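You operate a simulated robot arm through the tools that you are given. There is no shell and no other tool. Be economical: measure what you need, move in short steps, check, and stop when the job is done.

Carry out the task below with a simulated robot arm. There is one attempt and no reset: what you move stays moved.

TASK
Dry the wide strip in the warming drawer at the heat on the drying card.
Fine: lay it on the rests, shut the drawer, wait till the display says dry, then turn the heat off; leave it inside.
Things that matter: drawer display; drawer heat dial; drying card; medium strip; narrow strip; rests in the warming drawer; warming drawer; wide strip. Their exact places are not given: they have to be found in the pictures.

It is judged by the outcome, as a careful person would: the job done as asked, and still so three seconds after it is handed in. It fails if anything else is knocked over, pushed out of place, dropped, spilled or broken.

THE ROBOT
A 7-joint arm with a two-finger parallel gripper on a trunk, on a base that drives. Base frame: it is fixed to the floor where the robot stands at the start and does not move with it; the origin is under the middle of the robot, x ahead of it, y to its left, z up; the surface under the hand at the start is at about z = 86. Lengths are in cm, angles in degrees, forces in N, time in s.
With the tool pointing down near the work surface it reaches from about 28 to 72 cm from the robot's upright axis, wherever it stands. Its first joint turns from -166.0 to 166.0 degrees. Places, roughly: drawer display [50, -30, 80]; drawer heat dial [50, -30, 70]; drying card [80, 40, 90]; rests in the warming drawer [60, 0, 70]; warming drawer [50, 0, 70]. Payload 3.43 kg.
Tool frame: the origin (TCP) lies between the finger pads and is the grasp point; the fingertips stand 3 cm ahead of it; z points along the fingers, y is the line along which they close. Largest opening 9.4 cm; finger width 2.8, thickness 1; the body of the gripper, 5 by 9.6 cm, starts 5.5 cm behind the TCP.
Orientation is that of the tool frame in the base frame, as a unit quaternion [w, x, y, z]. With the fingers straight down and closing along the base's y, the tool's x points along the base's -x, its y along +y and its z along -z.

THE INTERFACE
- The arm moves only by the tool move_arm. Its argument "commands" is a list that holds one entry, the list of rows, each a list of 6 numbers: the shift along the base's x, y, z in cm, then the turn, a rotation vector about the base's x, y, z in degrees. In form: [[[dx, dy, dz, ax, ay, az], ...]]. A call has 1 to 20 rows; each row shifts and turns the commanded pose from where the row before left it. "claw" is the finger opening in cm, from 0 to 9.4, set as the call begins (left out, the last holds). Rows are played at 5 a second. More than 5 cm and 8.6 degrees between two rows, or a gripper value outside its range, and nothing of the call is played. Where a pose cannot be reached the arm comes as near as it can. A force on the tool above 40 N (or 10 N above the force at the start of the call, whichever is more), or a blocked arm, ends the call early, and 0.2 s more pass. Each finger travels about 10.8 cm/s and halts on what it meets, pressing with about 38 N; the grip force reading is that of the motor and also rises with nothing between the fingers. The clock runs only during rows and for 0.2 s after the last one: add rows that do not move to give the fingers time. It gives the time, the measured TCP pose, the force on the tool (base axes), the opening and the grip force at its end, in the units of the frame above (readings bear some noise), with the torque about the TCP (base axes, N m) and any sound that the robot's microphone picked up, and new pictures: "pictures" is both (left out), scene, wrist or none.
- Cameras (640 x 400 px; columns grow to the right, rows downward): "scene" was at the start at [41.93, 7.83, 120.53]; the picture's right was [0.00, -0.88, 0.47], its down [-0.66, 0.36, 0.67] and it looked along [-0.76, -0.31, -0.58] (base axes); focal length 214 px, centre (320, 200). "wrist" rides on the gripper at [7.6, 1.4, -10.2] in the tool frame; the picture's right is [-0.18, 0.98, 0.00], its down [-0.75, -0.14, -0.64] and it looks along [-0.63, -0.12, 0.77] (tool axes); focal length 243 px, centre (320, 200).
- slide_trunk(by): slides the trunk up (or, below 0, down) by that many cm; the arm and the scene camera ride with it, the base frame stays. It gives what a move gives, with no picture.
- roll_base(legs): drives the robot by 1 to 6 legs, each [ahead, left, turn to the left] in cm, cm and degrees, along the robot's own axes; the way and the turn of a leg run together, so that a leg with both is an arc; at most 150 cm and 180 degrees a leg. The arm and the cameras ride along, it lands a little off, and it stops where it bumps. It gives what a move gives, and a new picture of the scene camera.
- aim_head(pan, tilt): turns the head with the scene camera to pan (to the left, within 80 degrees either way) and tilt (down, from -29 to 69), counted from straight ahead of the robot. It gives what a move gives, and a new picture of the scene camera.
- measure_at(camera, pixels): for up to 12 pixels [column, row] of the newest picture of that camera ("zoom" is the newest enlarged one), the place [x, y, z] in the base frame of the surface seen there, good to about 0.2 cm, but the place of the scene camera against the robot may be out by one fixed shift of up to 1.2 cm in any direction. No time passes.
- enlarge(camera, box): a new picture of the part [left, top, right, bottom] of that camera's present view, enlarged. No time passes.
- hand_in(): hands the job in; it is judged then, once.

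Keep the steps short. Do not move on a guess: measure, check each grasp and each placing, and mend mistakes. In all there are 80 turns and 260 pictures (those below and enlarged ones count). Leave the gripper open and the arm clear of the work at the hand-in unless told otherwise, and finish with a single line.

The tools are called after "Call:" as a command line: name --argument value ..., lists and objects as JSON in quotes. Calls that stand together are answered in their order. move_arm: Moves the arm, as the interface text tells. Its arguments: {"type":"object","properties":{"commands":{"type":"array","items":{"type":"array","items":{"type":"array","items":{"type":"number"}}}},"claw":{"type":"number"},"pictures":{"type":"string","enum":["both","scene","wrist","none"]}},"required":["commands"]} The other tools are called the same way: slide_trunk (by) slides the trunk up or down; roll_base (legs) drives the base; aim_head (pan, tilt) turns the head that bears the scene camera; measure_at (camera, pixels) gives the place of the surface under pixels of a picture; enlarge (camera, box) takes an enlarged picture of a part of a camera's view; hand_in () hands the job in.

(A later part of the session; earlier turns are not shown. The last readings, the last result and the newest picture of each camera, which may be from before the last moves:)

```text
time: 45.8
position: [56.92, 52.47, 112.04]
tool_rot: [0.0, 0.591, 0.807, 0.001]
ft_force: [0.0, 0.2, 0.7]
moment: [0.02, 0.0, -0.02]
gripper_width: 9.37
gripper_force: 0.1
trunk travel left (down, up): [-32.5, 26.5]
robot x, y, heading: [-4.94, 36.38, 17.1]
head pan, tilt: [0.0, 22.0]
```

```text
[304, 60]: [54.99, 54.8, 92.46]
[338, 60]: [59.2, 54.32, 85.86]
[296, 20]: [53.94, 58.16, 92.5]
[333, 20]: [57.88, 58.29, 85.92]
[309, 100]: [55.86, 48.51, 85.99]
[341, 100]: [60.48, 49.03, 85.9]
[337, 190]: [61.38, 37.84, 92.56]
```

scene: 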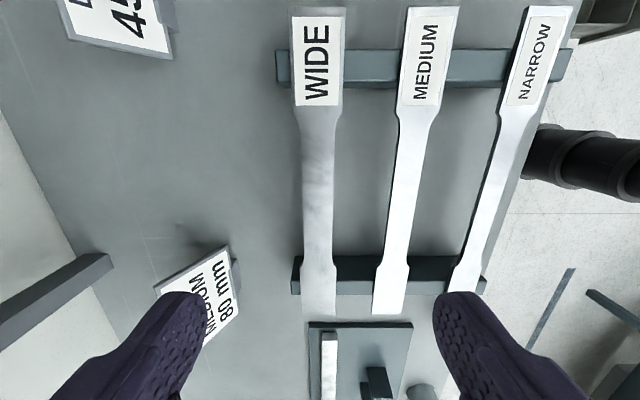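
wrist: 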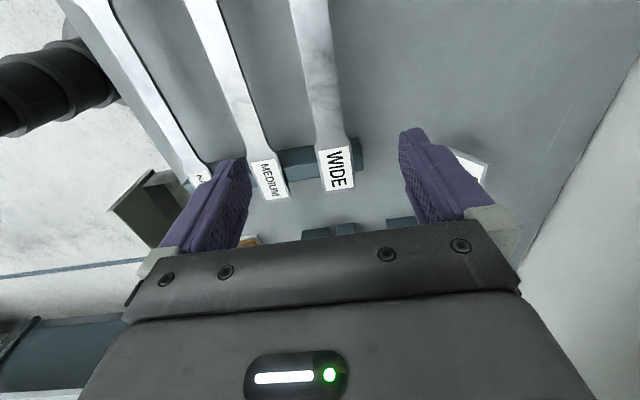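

Strip length ≈35 cm, centre ≈ (56.4, 54.5, 92.3). Centre over it, narrow the opening to 7 and go down, stopping 5 cm above for a check.

Call:
move_arm --commands '[[[-0.55, 2.03, 0, 0, 0, 0], [0, 0, -4, 0, 0, 0], [0, 0, -4, 0, 0, 0], [0, 0, -4, 0, 0, 0], [0, 0, -2.7, 0, 0, 0], [0, 0, 0, 0, 0, 0]]]' --claw 7

```text
time: 47.2
position: [56.5, 54.2, 97.32]
tool_rot: [0.002, 0.591, 0.806, 0.001]
ft_force: [-0.5, -0.3, 0.4]
moment: [-0.05, -0.01, -0.01]
gripper_width: 7.0
gripper_force: 0.1
trunk travel left (down, up): [-32.5, 26.5]
robot x, y, heading: [-4.93, 36.51, 17.5]
head pan, tilt: [0.0, 22.0]
```

scene: 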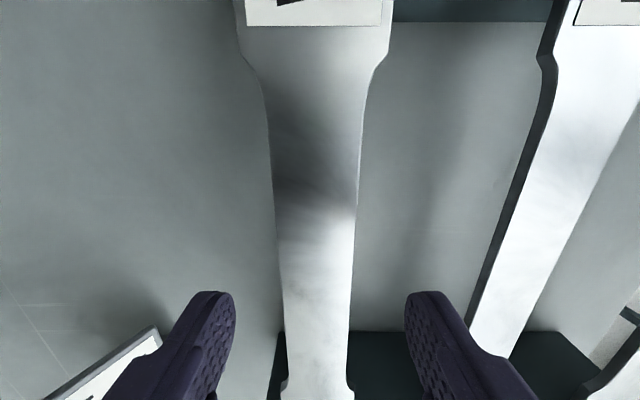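
wrist: 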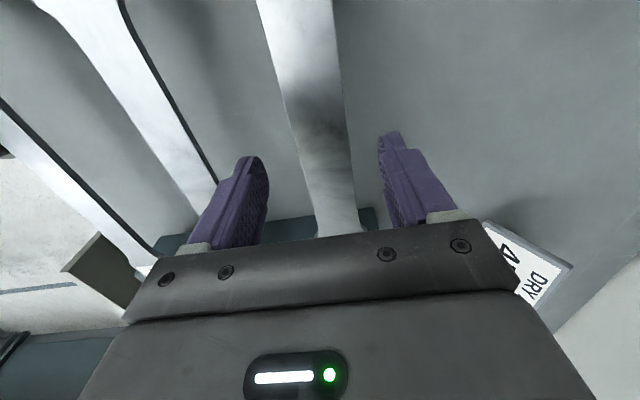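

Strip centred between the fingers; medium strip clear. Descend and close.

Call:
move_arm --commands '[[[0, 0, -2.5, 0, 0, 0], [0, 0, -2.6, 0, 0, 0], [0, 0, 0, 0, 0, 0]]]' --pictures "none"

Call:
move_arm --commands '[[[0, 0, 0, 0, 0, 0], [0, 0, 0, 0, 0, 0], [0, 0, 0, 0, 0, 0], [0, 0, 0, 0, 0, 0]]]' --claw 0

```text
time: 48.0
position: [56.35, 54.25, 92.26]
tool_rot: [0.001, 0.591, 0.806, 0.002]
ft_force: [0.7, 0.4, 0.5]
moment: [0.01, -0.03, 0.03]
gripper_width: 7.02
gripper_force: 0.1
trunk travel left (down, up): [-32.5, 26.5]
robot x, y, heading: [-5.19, 36.54, 17.1]
head pan, tilt: [0.0, 22.0]
```

```text
time: 49.0
position: [56.37, 54.21, 92.27]
tool_rot: [0.001, 0.591, 0.806, 0.002]
ft_force: [2.7, 1.3, 1.0]
moment: [0.09, -0.01, 0.03]
gripper_width: 4.0
gripper_force: 38.0
trunk travel left (down, up): [-32.5, 26.5]
robot x, y, heading: [-5.27, 36.55, 17.3]
head pan, tilt: [0.0, 22.0]
```

scene: 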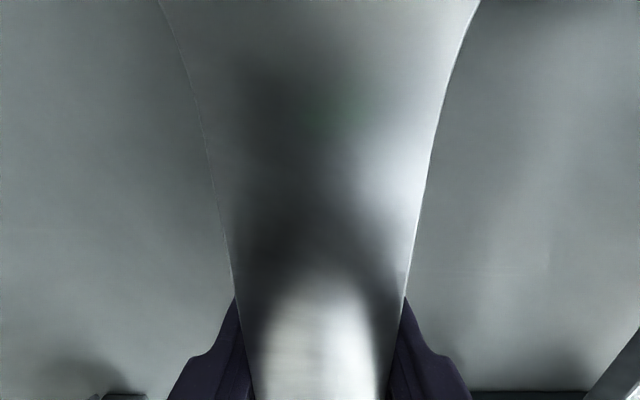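
wrist: 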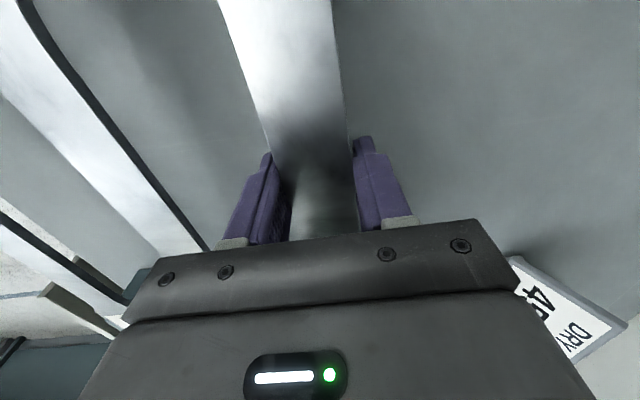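

Gripped (4.0, 38 N). Lift.

Call:
move_arm --commands '[[[0, 0, 1, 0, 0, 0], [0, 0, 2, 0, 0, 0], [0, 0, 4, 0, 0, 0], [0, 0, 4, 0, 0, 0], [0, 0, 4, 0, 0, 0], [0, 0, 4, 0, 0, 0], [0, 0, 0, 0, 0, 0]]]'

```text
time: 50.6
position: [56.5, 54.36, 111.11]
tool_rot: [0.001, 0.592, 0.806, 0.0]
ft_force: [0.3, -0.2, -7.6]
moment: [-0.04, 0.02, -0.03]
gripper_width: 4.03
gripper_force: 37.3
trunk travel left (down, up): [-32.5, 26.5]
robot x, y, heading: [-4.91, 36.49, 17.3]
head pan, tilt: [0.0, 22.0]
```

scene: 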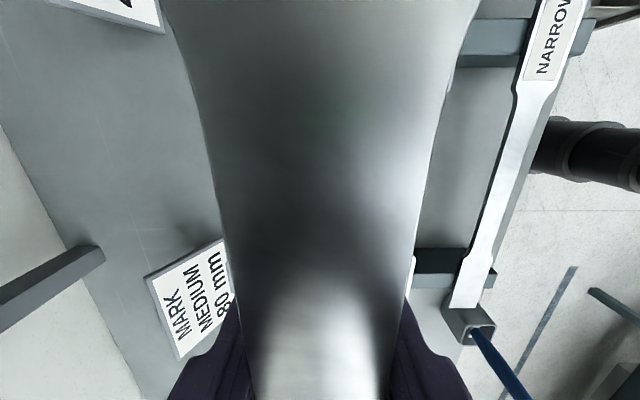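
wrist: 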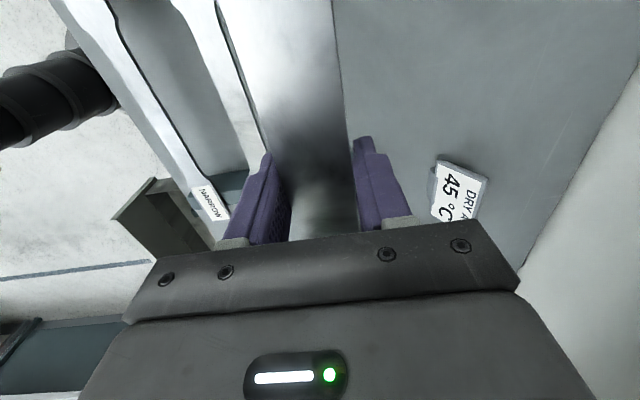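

Strip is held level and balanced. Drive back 41 cm, then right 47 cm to above the drawer.

Call:
roll_base --legs '[[-41, 0, 0], [0, -47.2, 0]]'

Call:
aim_head --pan 0 --tilt -10

Call:
move_arm --commands '[[[0, 0, 0, 0, 0, 0]]]'

```text
time: 55.6
position: [30.12, -2.43, 111.12]
tool_rot: [0.0, 0.594, 0.804, 0.001]
ft_force: [-0.6, -0.7, -6.9]
moment: [0.02, -0.01, -0.02]
gripper_width: 4.05
gripper_force: 38.1
trunk travel left (down, up): [-32.5, 26.5]
robot x, y, heading: [-31.71, -19.77, 16.8]
head pan, tilt: [0.0, 22.0]
```

scene: 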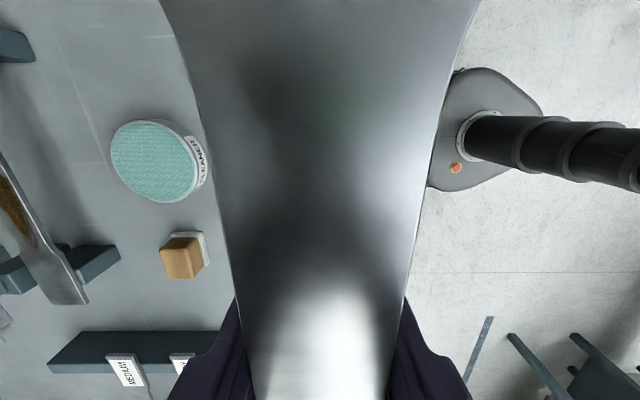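

```text
time: 56.5
position: [30.18, -2.39, 111.12]
tool_rot: [0.0, 0.595, 0.804, 0.001]
ft_force: [0.0, -0.2, -7.1]
moment: [-0.01, 0.02, 0.0]
gripper_width: 4.03
gripper_force: 38.1
trunk travel left (down, up): [-32.5, 26.5]
robot x, y, heading: [-31.51, -20.29, 16.8]
head pan, tilt: [0.0, -10.0]
```

scene: 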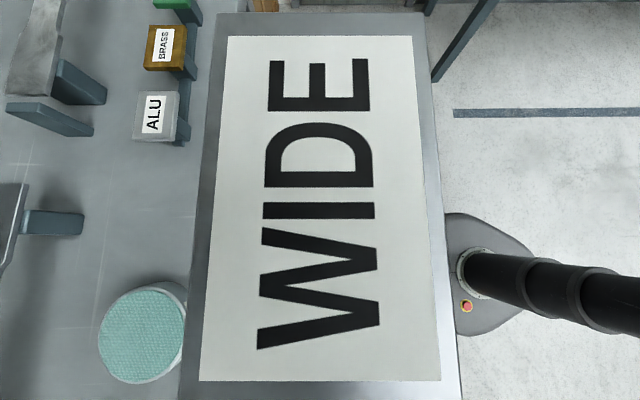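

```text
time: 57.0
position: [30.04, -2.35, 111.11]
tool_rot: [0.0, 0.594, 0.804, 0.0]
ft_force: [0.5, 0.0, -7.7]
moment: [-0.01, 0.0, 0.0]
gripper_width: 4.02
gripper_force: 38.3
trunk travel left (down, up): [-32.5, 26.5]
robot x, y, heading: [-31.76, -20.11, 16.8]
head pan, tilt: [0.0, -10.0]
```

scene: 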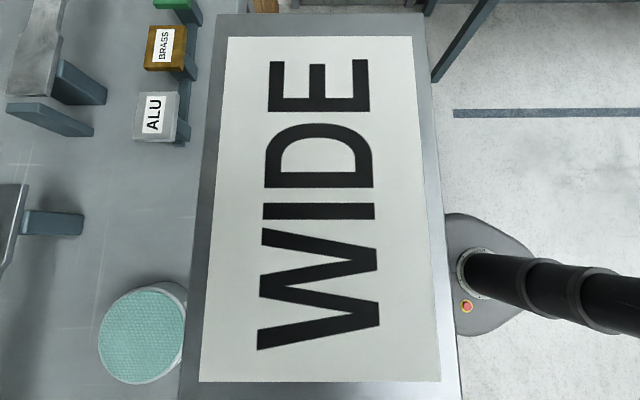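
wrist: 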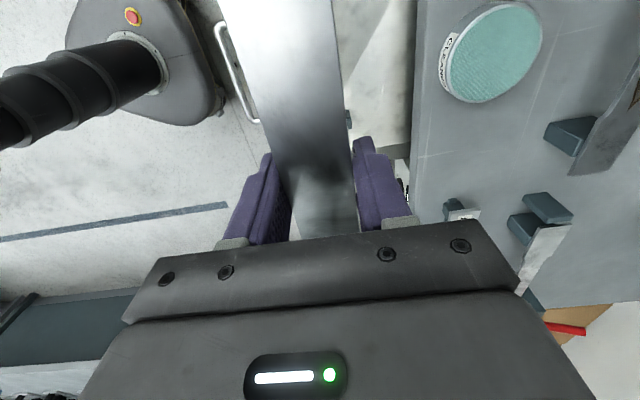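

Small alignment (+1.15, −0.64, yaw +0.5°), then lower the trunk 22 cm (strip still above drawer at ~z 89).

Call:
move_arm --commands '[[[1.15, -0.64, 0, 0, 0, 0.5], [0, 0, 0, 0, 0, 0], [0, 0, 0, 0, 0, 0]]]' --pictures "none"

Call:
slide_trunk --by -22

Call:
aim_head --pan 0 --tilt 20

Call:
move_arm --commands '[[[0, 0, 0, 0, 0, 0]]]'

```text
time: 57.8
position: [31.21, -3.16, 111.09]
tool_rot: [0.001, 0.59, 0.807, 0.001]
ft_force: [0.2, -0.2, -7.0]
moment: [-0.04, 0.04, -0.01]
gripper_width: 4.04
gripper_force: 37.7
trunk travel left (down, up): [-32.5, 26.5]
robot x, y, heading: [-31.53, -20.07, 16.9]
head pan, tilt: [0.0, -10.0]
```

```text
time: 60.1
position: [31.28, -3.02, 89.05]
tool_rot: [-0.001, 0.591, 0.807, 0.001]
ft_force: [-0.3, 0.3, -6.5]
moment: [0.02, 0.0, 0.01]
gripper_width: 4.02
gripper_force: 38.1
trunk travel left (down, up): [-10.5, 48.5]
robot x, y, heading: [-31.32, -19.84, 16.8]
head pan, tilt: [0.0, -10.0]
```

```text
time: 61.0
position: [31.21, -2.86, 89.07]
tool_rot: [0.0, 0.59, 0.807, 0.001]
ft_force: [-1.2, -0.3, -7.7]
moment: [-0.04, 0.03, 0.01]
gripper_width: 4.0
gripper_force: 38.4
trunk travel left (down, up): [-10.5, 48.5]
robot x, y, heading: [-31.43, -19.49, 17.0]
head pan, tilt: [0.0, 20.0]
```

scene: 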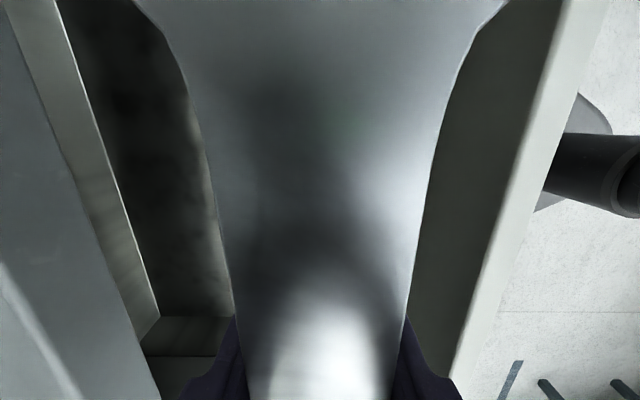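

```text
time: 61.4
position: [31.21, -2.96, 89.13]
tool_rot: [0.001, 0.59, 0.807, 0.001]
ft_force: [0.2, 0.6, -6.7]
moment: [0.01, -0.02, -0.01]
gripper_width: 4.03
gripper_force: 38.2
trunk travel left (down, up): [-10.5, 48.5]
robot x, y, heading: [-31.59, -20.26, 16.6]
head pan, tilt: [0.0, 20.0]
```

scene: 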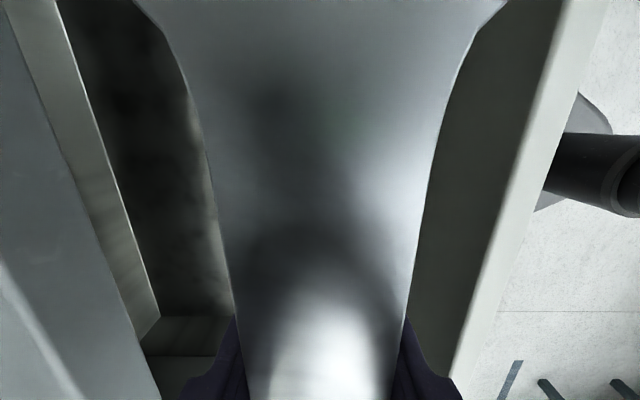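
wrist: 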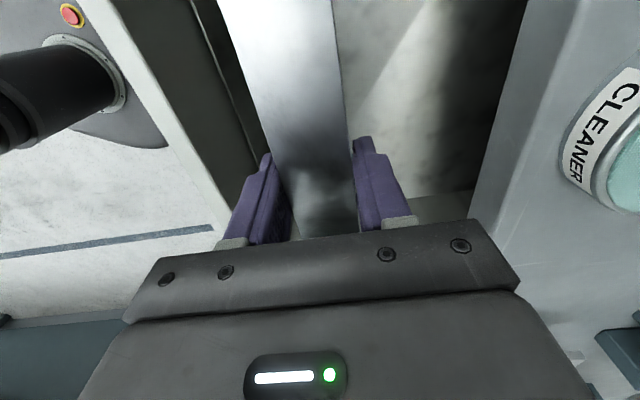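

Strip is over the drawer, clear of walls. Descend to just above the rests (z≈71).

Call:
move_arm --commands '[[[0, -0.1, -4, 0, 0, 0], [0, 0, -4, 0, 0, 0], [0, 0, -4, 0, 0, 0], [0, 0, -3.5, 0, 0, 0], [0, 0, -2.5, 0, 0, 0], [0, 0, 0, 0, 0, 0]]]'

```text
time: 62.8
position: [31.06, -2.91, 71.22]
tool_rot: [0.001, 0.59, 0.807, 0.0]
ft_force: [-1.1, -0.4, -7.8]
moment: [-0.03, 0.03, -0.02]
gripper_width: 4.04
gripper_force: 37.7
trunk travel left (down, up): [-10.5, 48.5]
robot x, y, heading: [-31.28, -19.76, 17.0]
head pan, tilt: [0.0, 20.0]
```

scene: 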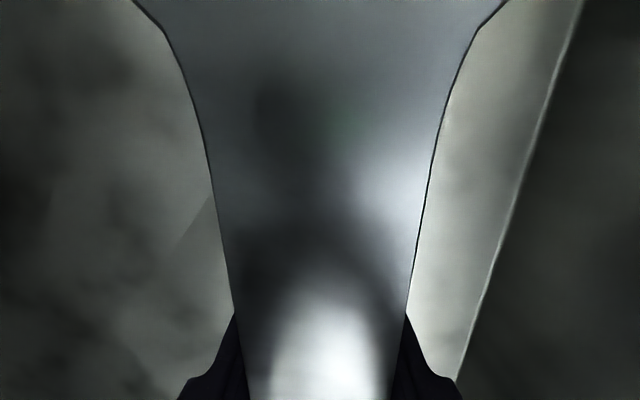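
wrist: 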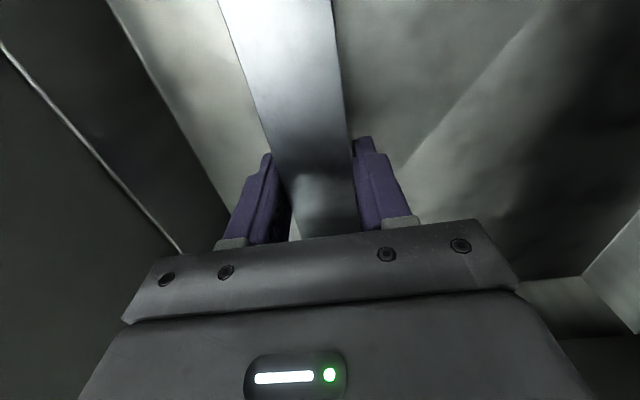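

Lower in small steps till contact shows in the force reading.

Call:
move_arm --commands '[[[0, 0, -0.4, 0, 0, 0], [0, 0, -0.3, 0, 0, 0], [0, 0, -0.2, 0, 0, 0], [0, 0, 0, 0, 0, 0], [0, 0, 0, 0, 0, 0]]]' --pictures "none"

```text
time: 64.0
position: [31.11, -3.12, 70.38]
tool_rot: [0.001, 0.591, 0.807, 0.001]
ft_force: [-0.2, -0.1, -6.2]
moment: [-0.01, -0.01, 0.0]
gripper_width: 4.03
gripper_force: 38.2
trunk travel left (down, up): [-10.5, 48.5]
robot x, y, heading: [-31.29, -20.01, 16.7]
head pan, tilt: [0.0, 20.0]
```

Call:
move_arm --commands '[[[0, 0, -0.15, 0, 0, 0], [0, 0, -0.1, 0, 0, 0], [0, 0, 0, 0, 0, 0]]]' --pictures "none"

```text
time: 64.8
position: [31.1, -3.14, 70.25]
tool_rot: [0.002, 0.591, 0.807, 0.002]
ft_force: [0.2, 2.9, 13.7]
moment: [-0.38, -0.01, 0.05]
gripper_width: 4.03
gripper_force: 38.0
trunk travel left (down, up): [-10.5, 48.5]
robot x, y, heading: [-31.41, -19.77, 16.7]
head pan, tilt: [0.0, 20.0]
```

Contact at the expected height. Open to 6.5 and rise.

Call:
move_arm --commands '[[[0, 0, 0.1, 0, 0, 0], [0, 0, 0, 0, 0, 0], [0, 0, 0, 0, 0, 0], [0, 0, 2, 0, 0, 0], [0, 0, 4, 0, 0, 0], [0, 0, 4, 0, 0, 0], [0, 0, 4, 0, 0, 0], [0, 0, 4, 0, 0, 0], [0, 0, 0, 0, 0, 0]]]' --claw 6.5 --pictures "none"

Call:
slide_trunk --by 20

Call:
aim_head --pan 0 --tilt 8

```text
time: 66.8
position: [31.12, -3.43, 88.11]
tool_rot: [0.0, 0.59, 0.808, 0.001]
ft_force: [0.4, -0.1, 0.6]
moment: [-0.02, -0.02, 0.0]
gripper_width: 6.48
gripper_force: 0.1
trunk travel left (down, up): [-10.5, 48.5]
robot x, y, heading: [-31.75, -20.33, 16.6]
head pan, tilt: [0.0, 20.0]
```

```text
time: 69.0
position: [31.15, -3.26, 108.0]
tool_rot: [0.001, 0.591, 0.807, 0.001]
ft_force: [0.0, 0.5, -0.5]
moment: [0.01, 0.02, -0.01]
gripper_width: 6.5
gripper_force: 0.0
trunk travel left (down, up): [-30.5, 28.5]
robot x, y, heading: [-31.71, -20.21, 16.9]
head pan, tilt: [0.0, 20.0]
```

```text
time: 69.7
position: [31.15, -3.22, 108.05]
tool_rot: [0.001, 0.591, 0.807, 0.002]
ft_force: [-0.2, 0.5, -0.4]
moment: [0.01, -0.02, 0.02]
gripper_width: 6.51
gripper_force: 0.0
trunk travel left (down, up): [-30.5, 28.5]
robot x, y, heading: [-31.68, -20.46, 16.9]
head pan, tilt: [0.0, 8.0]
```

scene: 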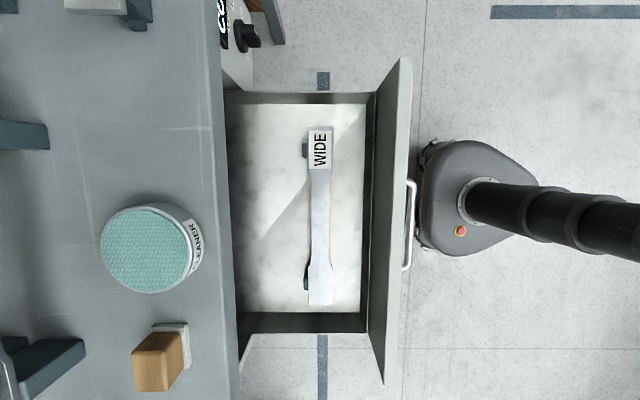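

The strip lies on both rests, maybe a bit toward the front. Check closely.

Call:
enlarge --camera "scene" --box '[260, 110, 380, 320]'

Call:
measure_at --camera "scene" --pixels '[[311, 129], [331, 129], [312, 300], [329, 300], [320, 133], [305, 150], [306, 277], [306, 284], [318, 215]]'

```text
1.90 times, centred on (320, 215) of scene
```

zoom: 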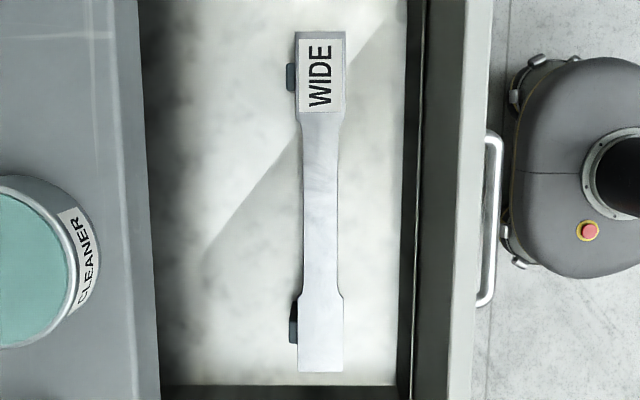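

```text
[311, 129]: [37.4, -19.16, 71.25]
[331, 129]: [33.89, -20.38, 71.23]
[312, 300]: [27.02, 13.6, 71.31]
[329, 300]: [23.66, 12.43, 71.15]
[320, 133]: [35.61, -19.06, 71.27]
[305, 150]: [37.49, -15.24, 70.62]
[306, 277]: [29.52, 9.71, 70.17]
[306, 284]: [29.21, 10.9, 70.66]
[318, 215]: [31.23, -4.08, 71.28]
```

The strip lies level and fully on both rests (ends 71.2/71.3). Now close the drawer: back off 12 cm, then turn the hand horizontal.

Call:
roll_base --legs '[[-12, 0, 0.5]]'

Call:
move_arm --commands '[[[-1.6, -0.5, -0.92, 2.26, -7.155, 0], [-1.6, -0.5, -0.92, 2.26, -7.155, 0], [-1.6, -0.5, -0.92, 2.26, -7.155, 0], [-1.6, -0.5, -0.92, 2.26, -7.155, 0], [-1.6, -0.5, -0.92, 2.26, -7.155, 0], [-1.6, -0.5, -0.92, 2.26, -7.155, 0], [-1.6, -0.5, -0.92, 2.26, -7.155, 0], [-1.6, -0.5, -0.92, 2.26, -7.155, 0], [-1.6, -0.5, -0.92, 2.26, -7.155, 0], [-1.6, -0.5, -0.92, 2.26, -7.155, 0], [-1.6, -0.5, -0.92, 2.26, -7.155, 0], [-1.6, -0.5, -0.92, 2.26, -7.155, 0], [0, 0, 0, 0, 0, 0], [0, 0, 0, 0, 0, 0]]]' --claw 8

```text
time: 71.0
position: [19.4, -6.08, 108.07]
tool_rot: [0.001, 0.587, 0.81, 0.002]
ft_force: [0.4, 0.2, 0.4]
moment: [-0.01, 0.02, 0.02]
gripper_width: 6.51
gripper_force: 0.0
trunk travel left (down, up): [-30.5, 28.5]
robot x, y, heading: [-43.11, -23.2, 17.6]
head pan, tilt: [0.0, 8.0]
```

scene: 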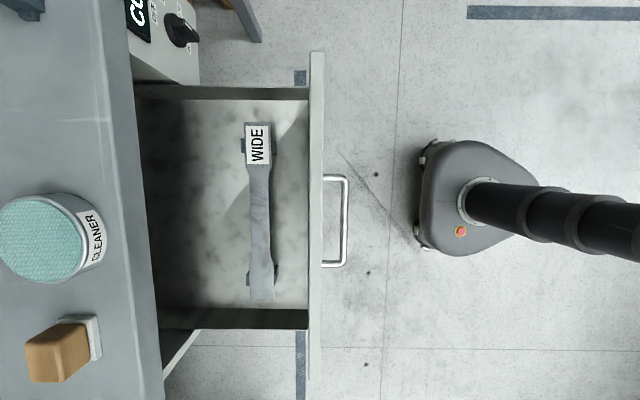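

```text
time: 74.0
position: [0.44, -12.14, 96.98]
tool_rot: [0.422, 0.414, 0.572, 0.569]
ft_force: [-1.4, 0.0, -0.2]
moment: [0.01, -0.02, 0.0]
gripper_width: 7.99
gripper_force: 0.0
trunk travel left (down, up): [-30.5, 28.5]
robot x, y, heading: [-42.95, -23.41, 17.5]
head pan, tilt: [0.0, 8.0]
```

scene: 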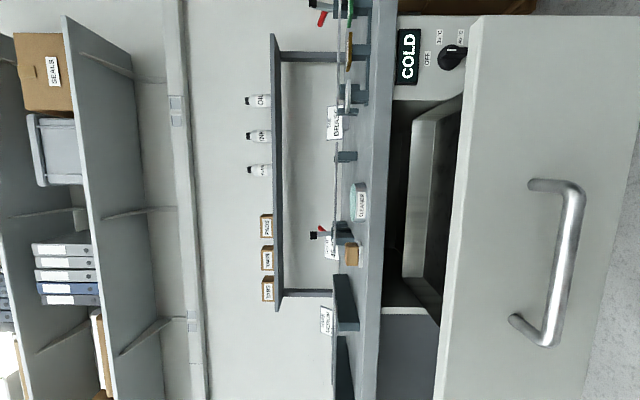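
wrist: 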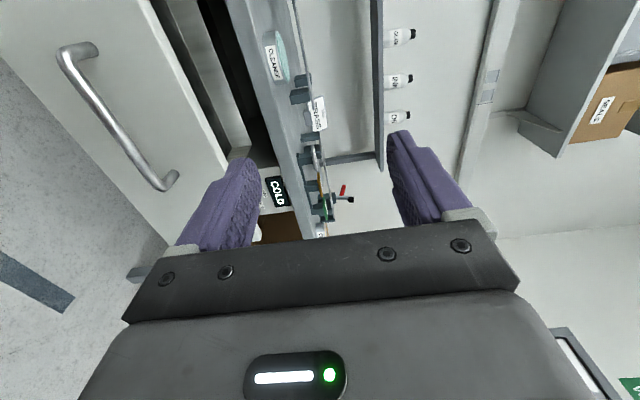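

Measure the handle's bar, then lower.

Call:
measure_at --camera "wrist" --pixels '[[70, 70], [110, 130], [155, 180], [100, 118]]'

Call:
slide_trunk --by -23

Call:
move_arm --commands '[[[0, 0, 0, 0, 0, 0]]]'

```text
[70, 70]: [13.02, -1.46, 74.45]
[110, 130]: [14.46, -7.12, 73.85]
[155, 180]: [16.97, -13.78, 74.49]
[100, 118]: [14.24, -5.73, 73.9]
```

```text
time: 76.4
position: [0.37, -12.22, 74.04]
tool_rot: [0.422, 0.414, 0.572, 0.569]
ft_force: [-0.8, 0.9, 0.4]
moment: [0.02, 0.02, 0.02]
gripper_width: 8.0
gripper_force: 0.1
trunk travel left (down, up): [-7.5, 51.5]
robot x, y, heading: [-43.17, -23.31, 17.5]
head pan, tilt: [0.0, 8.0]
```

```text
time: 76.8
position: [0.43, -12.06, 74.05]
tool_rot: [0.423, 0.413, 0.572, 0.569]
ft_force: [0.4, 0.0, 0.2]
moment: [0.02, -0.02, -0.02]
gripper_width: 8.0
gripper_force: 0.1
trunk travel left (down, up): [-7.5, 51.5]
robot x, y, heading: [-42.82, -23.2, 17.5]
head pan, tilt: [0.0, 8.0]
```

scene: 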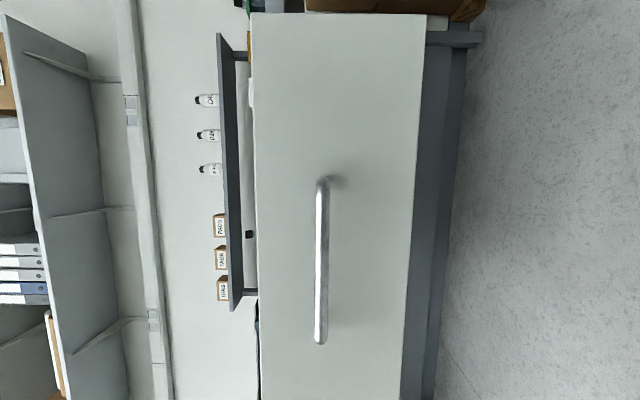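
wrist: 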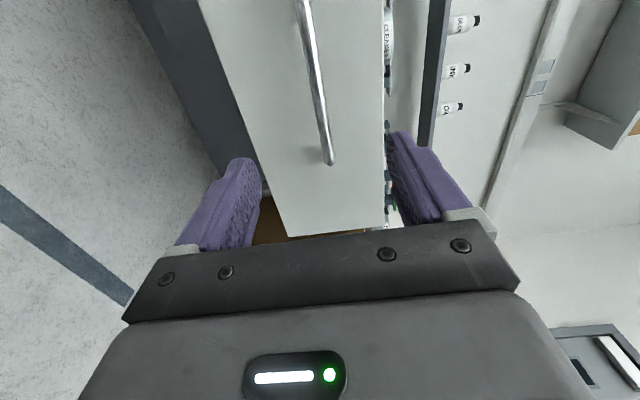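

Bar is 15 cm ahead, straddled. Roll forward 13.5, then check.

Call:
roll_base --legs '[[13.5, 0, 0]]'

Call:
move_arm --commands '[[[0, 0, 0, 0, 0, 0]]]' --pictures "wrist"

```text
time: 78.1
position: [13.06, -8.2, 73.92]
tool_rot: [0.423, 0.413, 0.571, 0.57]
ft_force: [0.1, 0.0, 0.0]
moment: [0.01, 0.0, 0.01]
gripper_width: 8.03
gripper_force: 0.1
trunk travel left (down, up): [-7.5, 51.5]
robot x, y, heading: [-30.37, -19.78, 17.4]
head pan, tilt: [0.0, 8.0]
```

scene: 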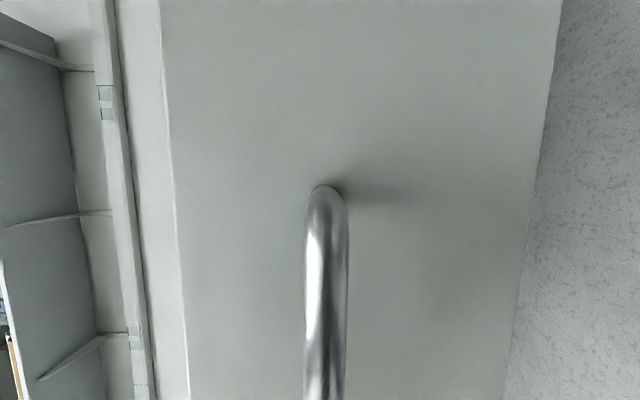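

```text
time: 78.5
position: [13.16, -8.24, 74.06]
tool_rot: [0.423, 0.414, 0.571, 0.569]
ft_force: [0.0, 0.1, 1.0]
moment: [0.02, 0.0, 0.02]
gripper_width: 8.02
gripper_force: 0.0
trunk travel left (down, up): [-7.5, 51.5]
robot x, y, heading: [-30.43, -19.57, 17.5]
head pan, tilt: [0.0, 8.0]
```

wrist: 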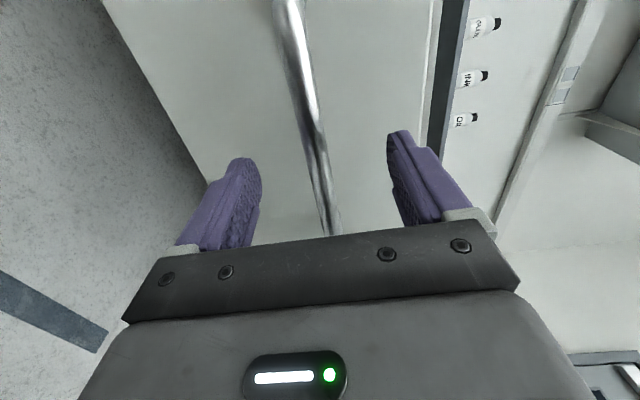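

Advance 1.9 cm and grip the bar.

Call:
move_arm --commands '[[[1.8, 0.57, -0.2, 0, 0, 0], [0, 0, 0, 0, 0, 0]]]' --pictures "none"

Call:
move_arm --commands '[[[0, 0, 0, 0, 0, 0], [0, 0, 0, 0, 0, 0], [0, 0, 0, 0, 0, 0], [0, 0, 0, 0, 0, 0]]]' --claw 0 --pictures "wrist"

```text
time: 79.1
position: [15.01, -7.8, 73.92]
tool_rot: [0.422, 0.414, 0.572, 0.569]
ft_force: [0.1, -0.3, 0.6]
moment: [0.01, 0.03, -0.02]
gripper_width: 8.0
gripper_force: 0.0
trunk travel left (down, up): [-7.5, 51.5]
robot x, y, heading: [-30.35, -19.61, 17.5]
head pan, tilt: [0.0, 8.0]
```

```text
time: 80.1
position: [14.83, -7.87, 73.95]
tool_rot: [0.422, 0.414, 0.571, 0.57]
ft_force: [0.6, 0.5, 13.2]
moment: [1.43, 0.35, -0.02]
gripper_width: 1.41
gripper_force: 44.5
trunk travel left (down, up): [-7.5, 51.5]
robot x, y, heading: [-30.46, -19.71, 17.4]
head pan, tilt: [0.0, 8.0]
```

wrist: 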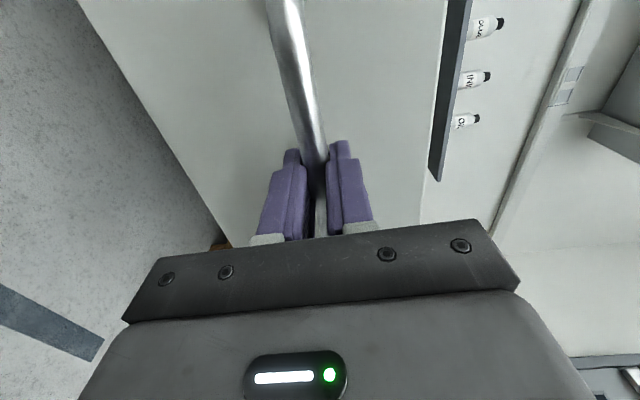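

Gripped. Push the drawer in gently at ~5 cm/s.

Call:
move_arm --commands '[[[0.4, 0.13, 0, 0, 0, 0], [0.7, 0.22, 0, 0, 0, 0], [0.95, 0.3, 0, 0, 0, 0], [0.95, 0.3, 0, 0, 0, 0], [0.95, 0.3, 0, 0, 0, 0], [0.95, 0.3, 0, 0, 0, 0], [0.95, 0.3, 0, 0, 0, 0], [0.95, 0.3, 0, 0, 0, 0], [0.95, 0.3, 0, 0, 0, 0], [0.95, 0.3, 0, 0, 0, 0], [0.95, 0.3, 0, 0, 0, 0], [0.95, 0.3, 0, 0, 0, 0], [0.95, 0.3, 0, 0, 0, 0], [0.95, 0.3, 0, 0, 0, 0], [0.95, 0.3, 0, 0, 0, 0], [0.95, 0.3, 0, 0, 0, 0], [0.95, 0.3, 0, 0, 0, 0], [0.95, 0.3, 0, 0, 0, 0], [0.7, 0.22, 0, 0, 0, 0], [0.4, 0.13, 0, 0, 0, 0]]]' --pictures "wrist"

```text
time: 84.3
position: [32.12, -2.14, 74.0]
tool_rot: [0.423, 0.413, 0.571, 0.569]
ft_force: [1.9, -5.1, 17.1]
moment: [1.08, 0.19, 0.04]
gripper_width: 1.38
gripper_force: 45.4
trunk travel left (down, up): [-7.5, 51.5]
robot x, y, heading: [-30.41, -19.77, 17.1]
head pan, tilt: [0.0, 8.0]
```

wrist: 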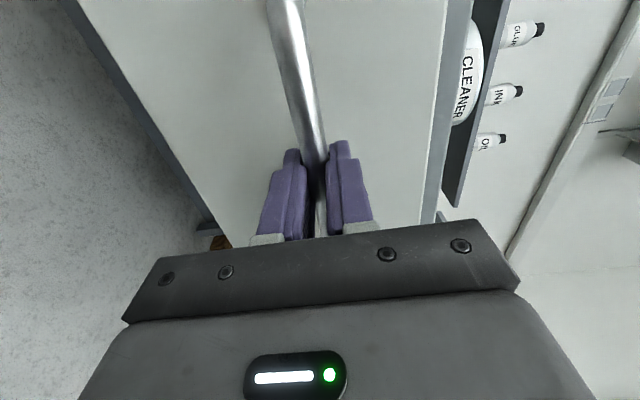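

Push the remaining ~7.5 cm.

Call:
move_arm --commands '[[[0.5, 0.16, 0, 0, 0, 0], [0.95, 0.3, 0, 0, 0, 0], [0.95, 0.3, 0, 0, 0, 0], [0.95, 0.3, 0, 0, 0, 0], [0.95, 0.3, 0, 0, 0, 0], [0.95, 0.3, 0, 0, 0, 0], [0.6, 0.19, 0, 0, 0, 0], [0.6, 0.19, 0, 0, 0, 0], [0.4, 0.13, 0, 0, 0, 0], [0.3, 0.1, 0, 0, 0, 0], [0, 0, 0, 0, 0, 0]]]'

```text
time: 86.4
position: [38.67, -0.07, 74.0]
tool_rot: [0.421, 0.414, 0.572, 0.57]
ft_force: [-24.8, -10.4, 14.9]
moment: [1.3, 0.15, 0.78]
gripper_width: 1.4
gripper_force: 44.8
trunk travel left (down, up): [-7.5, 51.5]
robot x, y, heading: [-30.33, -19.83, 17.4]
head pan, tilt: [0.0, 8.0]
stopped in row 10: the force on the tool passed its limit at 45 N (the readings are from after the stop); the commanded pose is now the measured one
```

scene: 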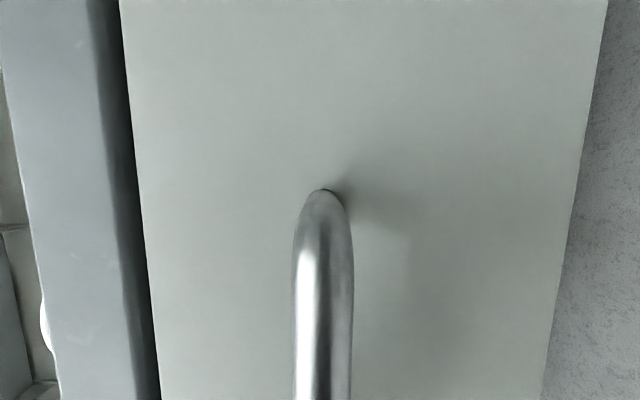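
wrist: 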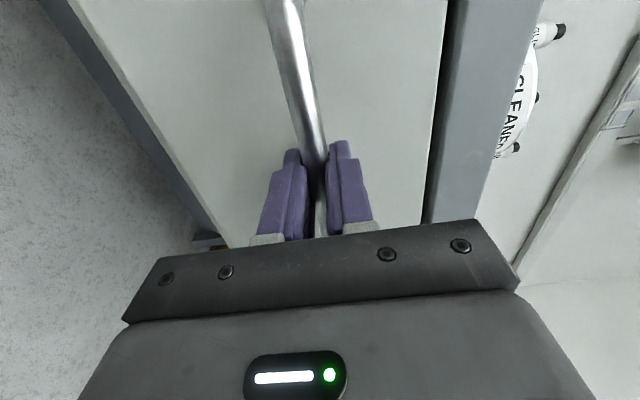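

The drawer has hit its stop. Release, back off 10 cm and check.

Call:
move_arm --commands '[[[0, 0, 0, 0, 0, 0], [0, 0, 0, 0, 0, 0], [0, 0, 0, 0, 0, 0], [-2.4, -0.75, 0, 0, 0, 0], [-2.4, -0.75, 0, 0, 0, 0], [-2.4, -0.75, 0, 0, 0, 0], [-2.4, -0.75, 0, 0, 0, 0], [0, 0, 0, 0, 0, 0]]]' --claw 8 --pictures "wrist"

Call:
aim_head --pan 0 --tilt -25

```text
time: 88.2
position: [29.21, -3.02, 73.62]
tool_rot: [0.421, 0.415, 0.573, 0.568]
ft_force: [-0.1, 0.5, 0.2]
moment: [-0.02, 0.0, -0.03]
gripper_width: 7.99
gripper_force: 0.1
trunk travel left (down, up): [-7.5, 51.5]
robot x, y, heading: [-30.65, -19.45, 17.3]
head pan, tilt: [0.0, 8.0]
```

wrist: 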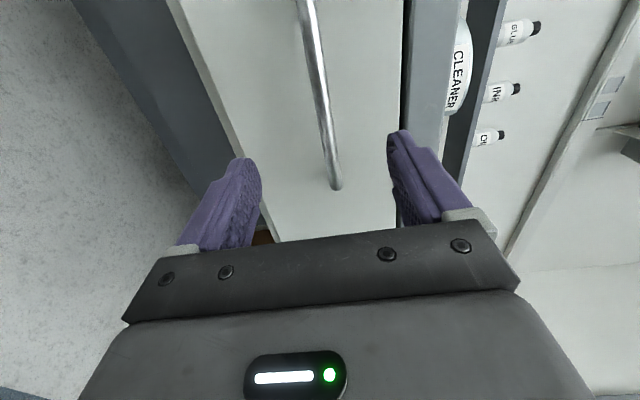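

```text
time: 89.2
position: [29.43, -3.07, 73.68]
tool_rot: [0.421, 0.414, 0.572, 0.568]
ft_force: [-0.7, 0.0, -0.4]
moment: [-0.04, 0.03, -0.02]
gripper_width: 8.01
gripper_force: 0.0
trunk travel left (down, up): [-7.5, 51.5]
robot x, y, heading: [-30.3, -19.51, 17.5]
head pan, tilt: [0.0, -25.0]
```

scene: 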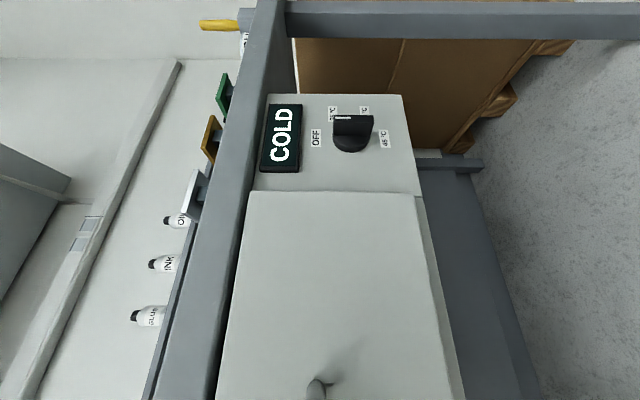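

Check closure against the initial readings and measure the dial.

Call:
measure_at --camera "wrist" --pixels '[[324, 125], [335, 180], [318, 75], [380, 60], [240, 110], [250, 60]]'

Call:
measure_at --camera "scene" --pixels '[[316, 138], [384, 139], [340, 119], [352, 118], [368, 118], [352, 145], [350, 135], [330, 250], [360, 175], [400, 110]]'

Call:
enlarge --camera "scene" --box '[250, 90, 430, 205]'

```text
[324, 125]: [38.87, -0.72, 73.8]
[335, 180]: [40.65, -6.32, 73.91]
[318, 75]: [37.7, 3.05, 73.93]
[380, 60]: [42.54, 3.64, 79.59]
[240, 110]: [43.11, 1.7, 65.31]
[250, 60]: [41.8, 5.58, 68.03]
```

```text
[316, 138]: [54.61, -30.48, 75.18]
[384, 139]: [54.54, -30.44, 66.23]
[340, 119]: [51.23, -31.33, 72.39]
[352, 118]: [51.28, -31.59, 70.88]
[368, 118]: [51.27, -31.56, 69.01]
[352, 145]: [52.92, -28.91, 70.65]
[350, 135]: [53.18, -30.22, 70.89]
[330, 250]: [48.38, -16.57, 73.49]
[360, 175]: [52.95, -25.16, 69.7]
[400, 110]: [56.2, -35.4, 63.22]
```

```text
3.48 times, centred on (340, 148) of scene
```

zoom: 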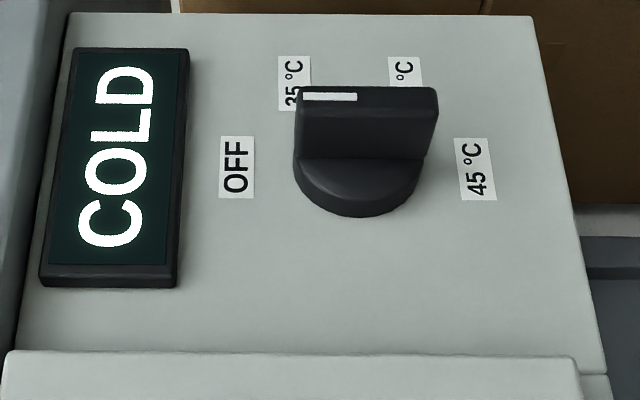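

Drawer shut (bar back at its original depth). Dial axis: ~15 cm... in drawer axes 33.6 cm right of the hand. Drive right, then test that the wrist can roll +90° from here.

Call:
roll_base --legs '[[0, -33.6, 0]]'

Call:
move_arm --commands '[[[0, 0, -3.6, 7.155, 2.26, 0], [0, 0, 0, 7.155, 2.26, 0], [0, 0, 0, 7.155, 2.26, 0], [0, 0, 0, 7.155, 2.26, 0], [0, 0, 0, 7.155, 2.26, 0], [0, 0, 0, 7.155, 2.26, 0], [0, 0, 0, 7.155, 2.26, 0], [0, 0, 0, 7.155, 2.26, 0], [0, 0, 0, 7.155, 2.26, 0], [0, 0, 0, 7.155, 2.26, 0], [0, 0, 0, 7.155, 2.26, 0], [0, 0, 0, 7.155, 2.26, 0], [0, 0, 0, 0, 0, 0], [0, 0, 0, 0, 0, 0]]]'

```text
time: 91.4
position: [39.32, -35.01, 73.58]
tool_rot: [0.422, 0.415, 0.572, 0.568]
ft_force: [-0.4, 0.5, 0.1]
moment: [0.01, -0.02, -0.04]
gripper_width: 7.98
gripper_force: 0.0
trunk travel left (down, up): [-7.5, 51.5]
robot x, y, heading: [-20.21, -51.76, 17.6]
head pan, tilt: [0.0, -25.0]
```

scene: 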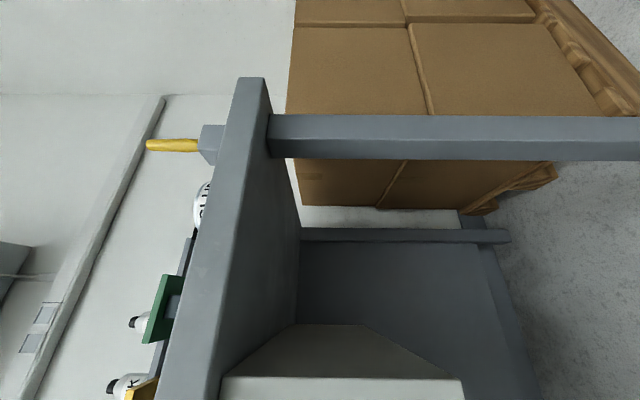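

```text
time: 94.4
position: [39.35, -35.2, 70.06]
tool_rot: [-0.105, 0.699, 0.111, 0.699]
ft_force: [-0.3, 1.0, -0.7]
moment: [0.0, 0.01, 0.03]
gripper_width: 8.02
gripper_force: 0.1
trunk travel left (down, up): [-7.5, 51.5]
robot x, y, heading: [-20.46, -51.68, 17.3]
head pan, tilt: [0.0, -25.0]
```

scene: 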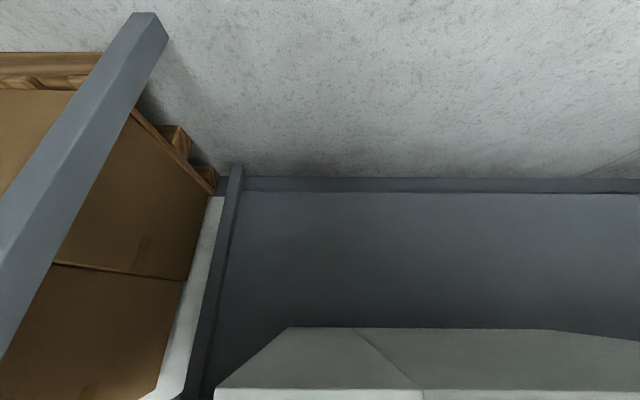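
wrist: 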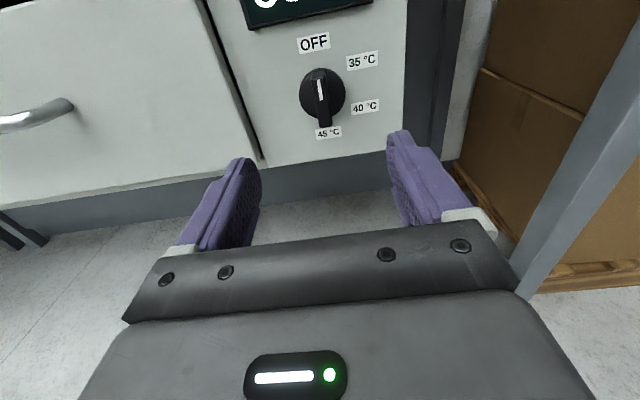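

The +90° roll works and gives an upright view of the dial; pointer at OFF. Measure precisely.

Call:
enlarge --camera "wrist" --box '[270, 0, 410, 150]'

Call:
measure_at --camera "wrist" --pixels '[[314, 43], [328, 132], [362, 60], [365, 106], [319, 84], [325, 110], [325, 122], [321, 97], [340, 95], [290, 100], [380, 140]]'

```text
2.67 times, centred on (340, 75) of wrist
```

zoom: 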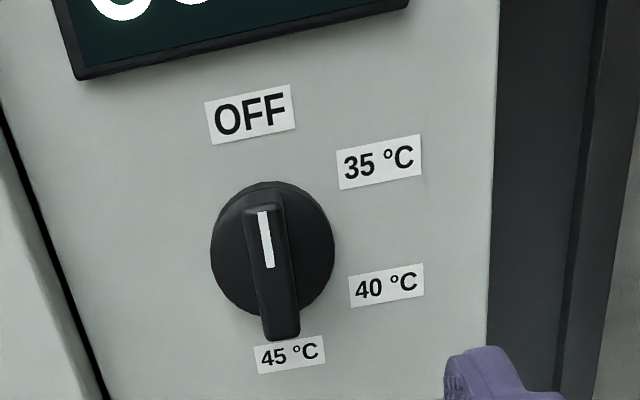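

```text
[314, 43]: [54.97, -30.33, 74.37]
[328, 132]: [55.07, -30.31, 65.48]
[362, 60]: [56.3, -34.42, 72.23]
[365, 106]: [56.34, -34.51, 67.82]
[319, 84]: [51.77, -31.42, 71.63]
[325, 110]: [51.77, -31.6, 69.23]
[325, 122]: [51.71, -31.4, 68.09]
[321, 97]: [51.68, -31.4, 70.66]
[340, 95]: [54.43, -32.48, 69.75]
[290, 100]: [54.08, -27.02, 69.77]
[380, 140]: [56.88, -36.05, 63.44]
```

Dial axis: lateral −45.5, z 69.93, paddle face at depth 39.9, panel 43.3. Roll back −180° so that a +180° turn remains available (first 170°).

Call:
move_arm --commands '[[[0.03, -0.1, -0.1, -8.109, -2.558, 0], [0, 0, 0, -8.109, -2.558, 0], [0, 0, 0, -8.109, -2.558, 0], [0, 0, 0, -8.109, -2.558, 0], [0, 0, 0, -8.109, -2.558, 0], [0, 0, 0, -8.109, -2.558, 0], [0, 0, 0, -8.109, -2.558, 0], [0, 0, 0, -8.109, -2.558, 0], [0, 0, 0, -8.109, -2.558, 0], [0, 0, 0, -8.109, -2.558, 0], [0, 0, 0, -8.109, -2.558, 0], [0, 0, 0, -8.109, -2.558, 0], [0, 0, 0, -8.109, -2.558, 0], [0, 0, 0, -8.109, -2.558, 0], [0, 0, 0, -8.109, -2.558, 0], [0, 0, 0, -8.109, -2.558, 0], [0, 0, 0, -8.109, -2.558, 0], [0, 0, 0, -8.109, -2.558, 0], [0, 0, 0, -8.109, -2.558, 0], [0, 0, 0, -8.109, -2.558, 0]]]' --claw 5 --pictures "none"

Call:
move_arm --commands '[[[0, 0, 0, -4.77, -1.505, 0], [0, 0, 0, -4.77, -1.505, 0], [0, 0, 0, 0, 0, 0], [0, 0, 0, 0, 0, 0]]]'

```text
time: 98.6
position: [39.46, -35.18, 69.94]
tool_rot: [0.688, -0.052, 0.705, 0.163]
ft_force: [0.2, -0.3, -0.5]
moment: [0.03, 0.01, 0.01]
gripper_width: 4.99
gripper_force: 0.0
trunk travel left (down, up): [-7.5, 51.5]
robot x, y, heading: [-20.5, -51.34, 17.4]
head pan, tilt: [0.0, -25.0]
```

```text
time: 99.6
position: [39.47, -35.34, 69.99]
tool_rot: [0.7, -0.113, 0.698, 0.104]
ft_force: [-0.8, 0.7, -0.1]
moment: [-0.01, 0.04, -0.01]
gripper_width: 4.99
gripper_force: 0.1
trunk travel left (down, up): [-7.5, 51.5]
robot x, y, heading: [-20.08, -51.57, 17.2]
head pan, tilt: [0.0, -25.0]
```

scene: 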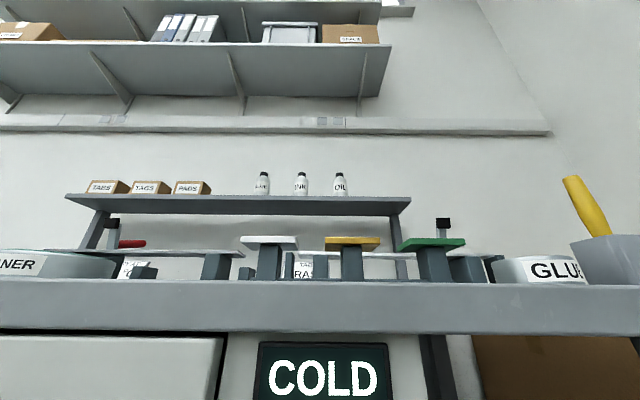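
wrist: 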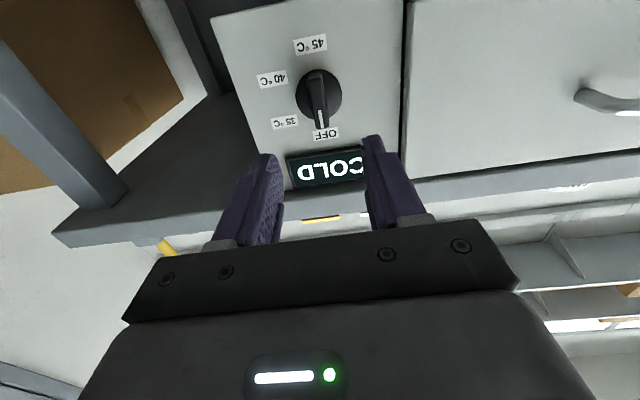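

Advance onto the paddle.

Call:
move_arm --commands '[[[3.8, 1.2, -0.05, 0, 0, 0], [3.8, 1.2, 0, 0, 0, 0], [2.0, 0.63, 0, 0, 0, 0], [1.47, 0.49, 0, 0, 0, 0], [0, 0, 0, 0, 0, 0], [0, 0, 0, 0, 0, 0]]]'

```text
time: 101.0
position: [50.69, -31.6, 69.87]
tool_rot: [0.7, -0.11, 0.698, 0.103]
ft_force: [-0.8, -0.3, 0.1]
moment: [-0.02, 0.02, 0.02]
gripper_width: 5.0
gripper_force: 0.0
trunk travel left (down, up): [-7.5, 51.5]
robot x, y, heading: [-20.38, -51.34, 17.1]
head pan, tilt: [0.0, -25.0]
```

scene: 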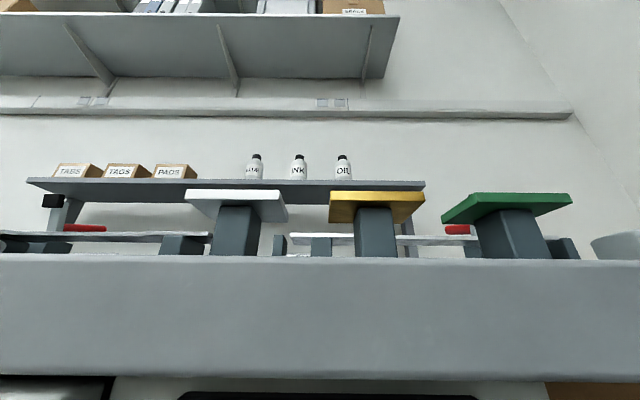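
wrist: 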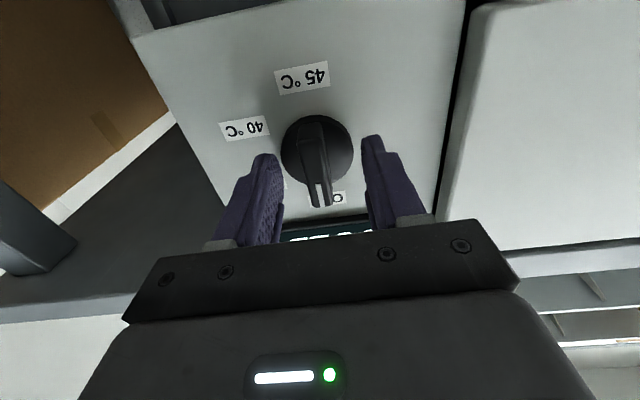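

Paddle is between the fingers. Close.

Call:
move_arm --commands '[[[0, 0, 0, 0, 0, 0], [0, 0, 0, 0, 0, 0], [0, 0, 0, 0, 0, 0], [0, 0, 0, 0, 0, 0]]]' --claw 0 --pictures "wrist"

```text
time: 102.0
position: [50.7, -31.8, 69.86]
tool_rot: [0.7, -0.11, 0.698, 0.104]
ft_force: [5.2, -12.6, 1.2]
moment: [0.4, 0.54, 0.1]
gripper_width: 1.38
gripper_force: 44.8
trunk travel left (down, up): [-7.5, 51.5]
robot x, y, heading: [-20.38, -51.7, 17.4]
head pan, tilt: [0.0, -25.0]
```

wrist: 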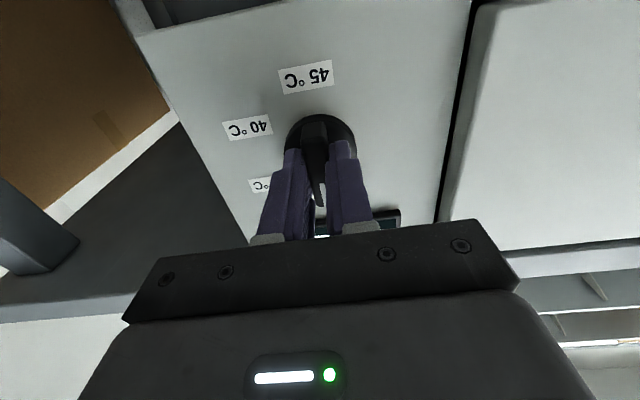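

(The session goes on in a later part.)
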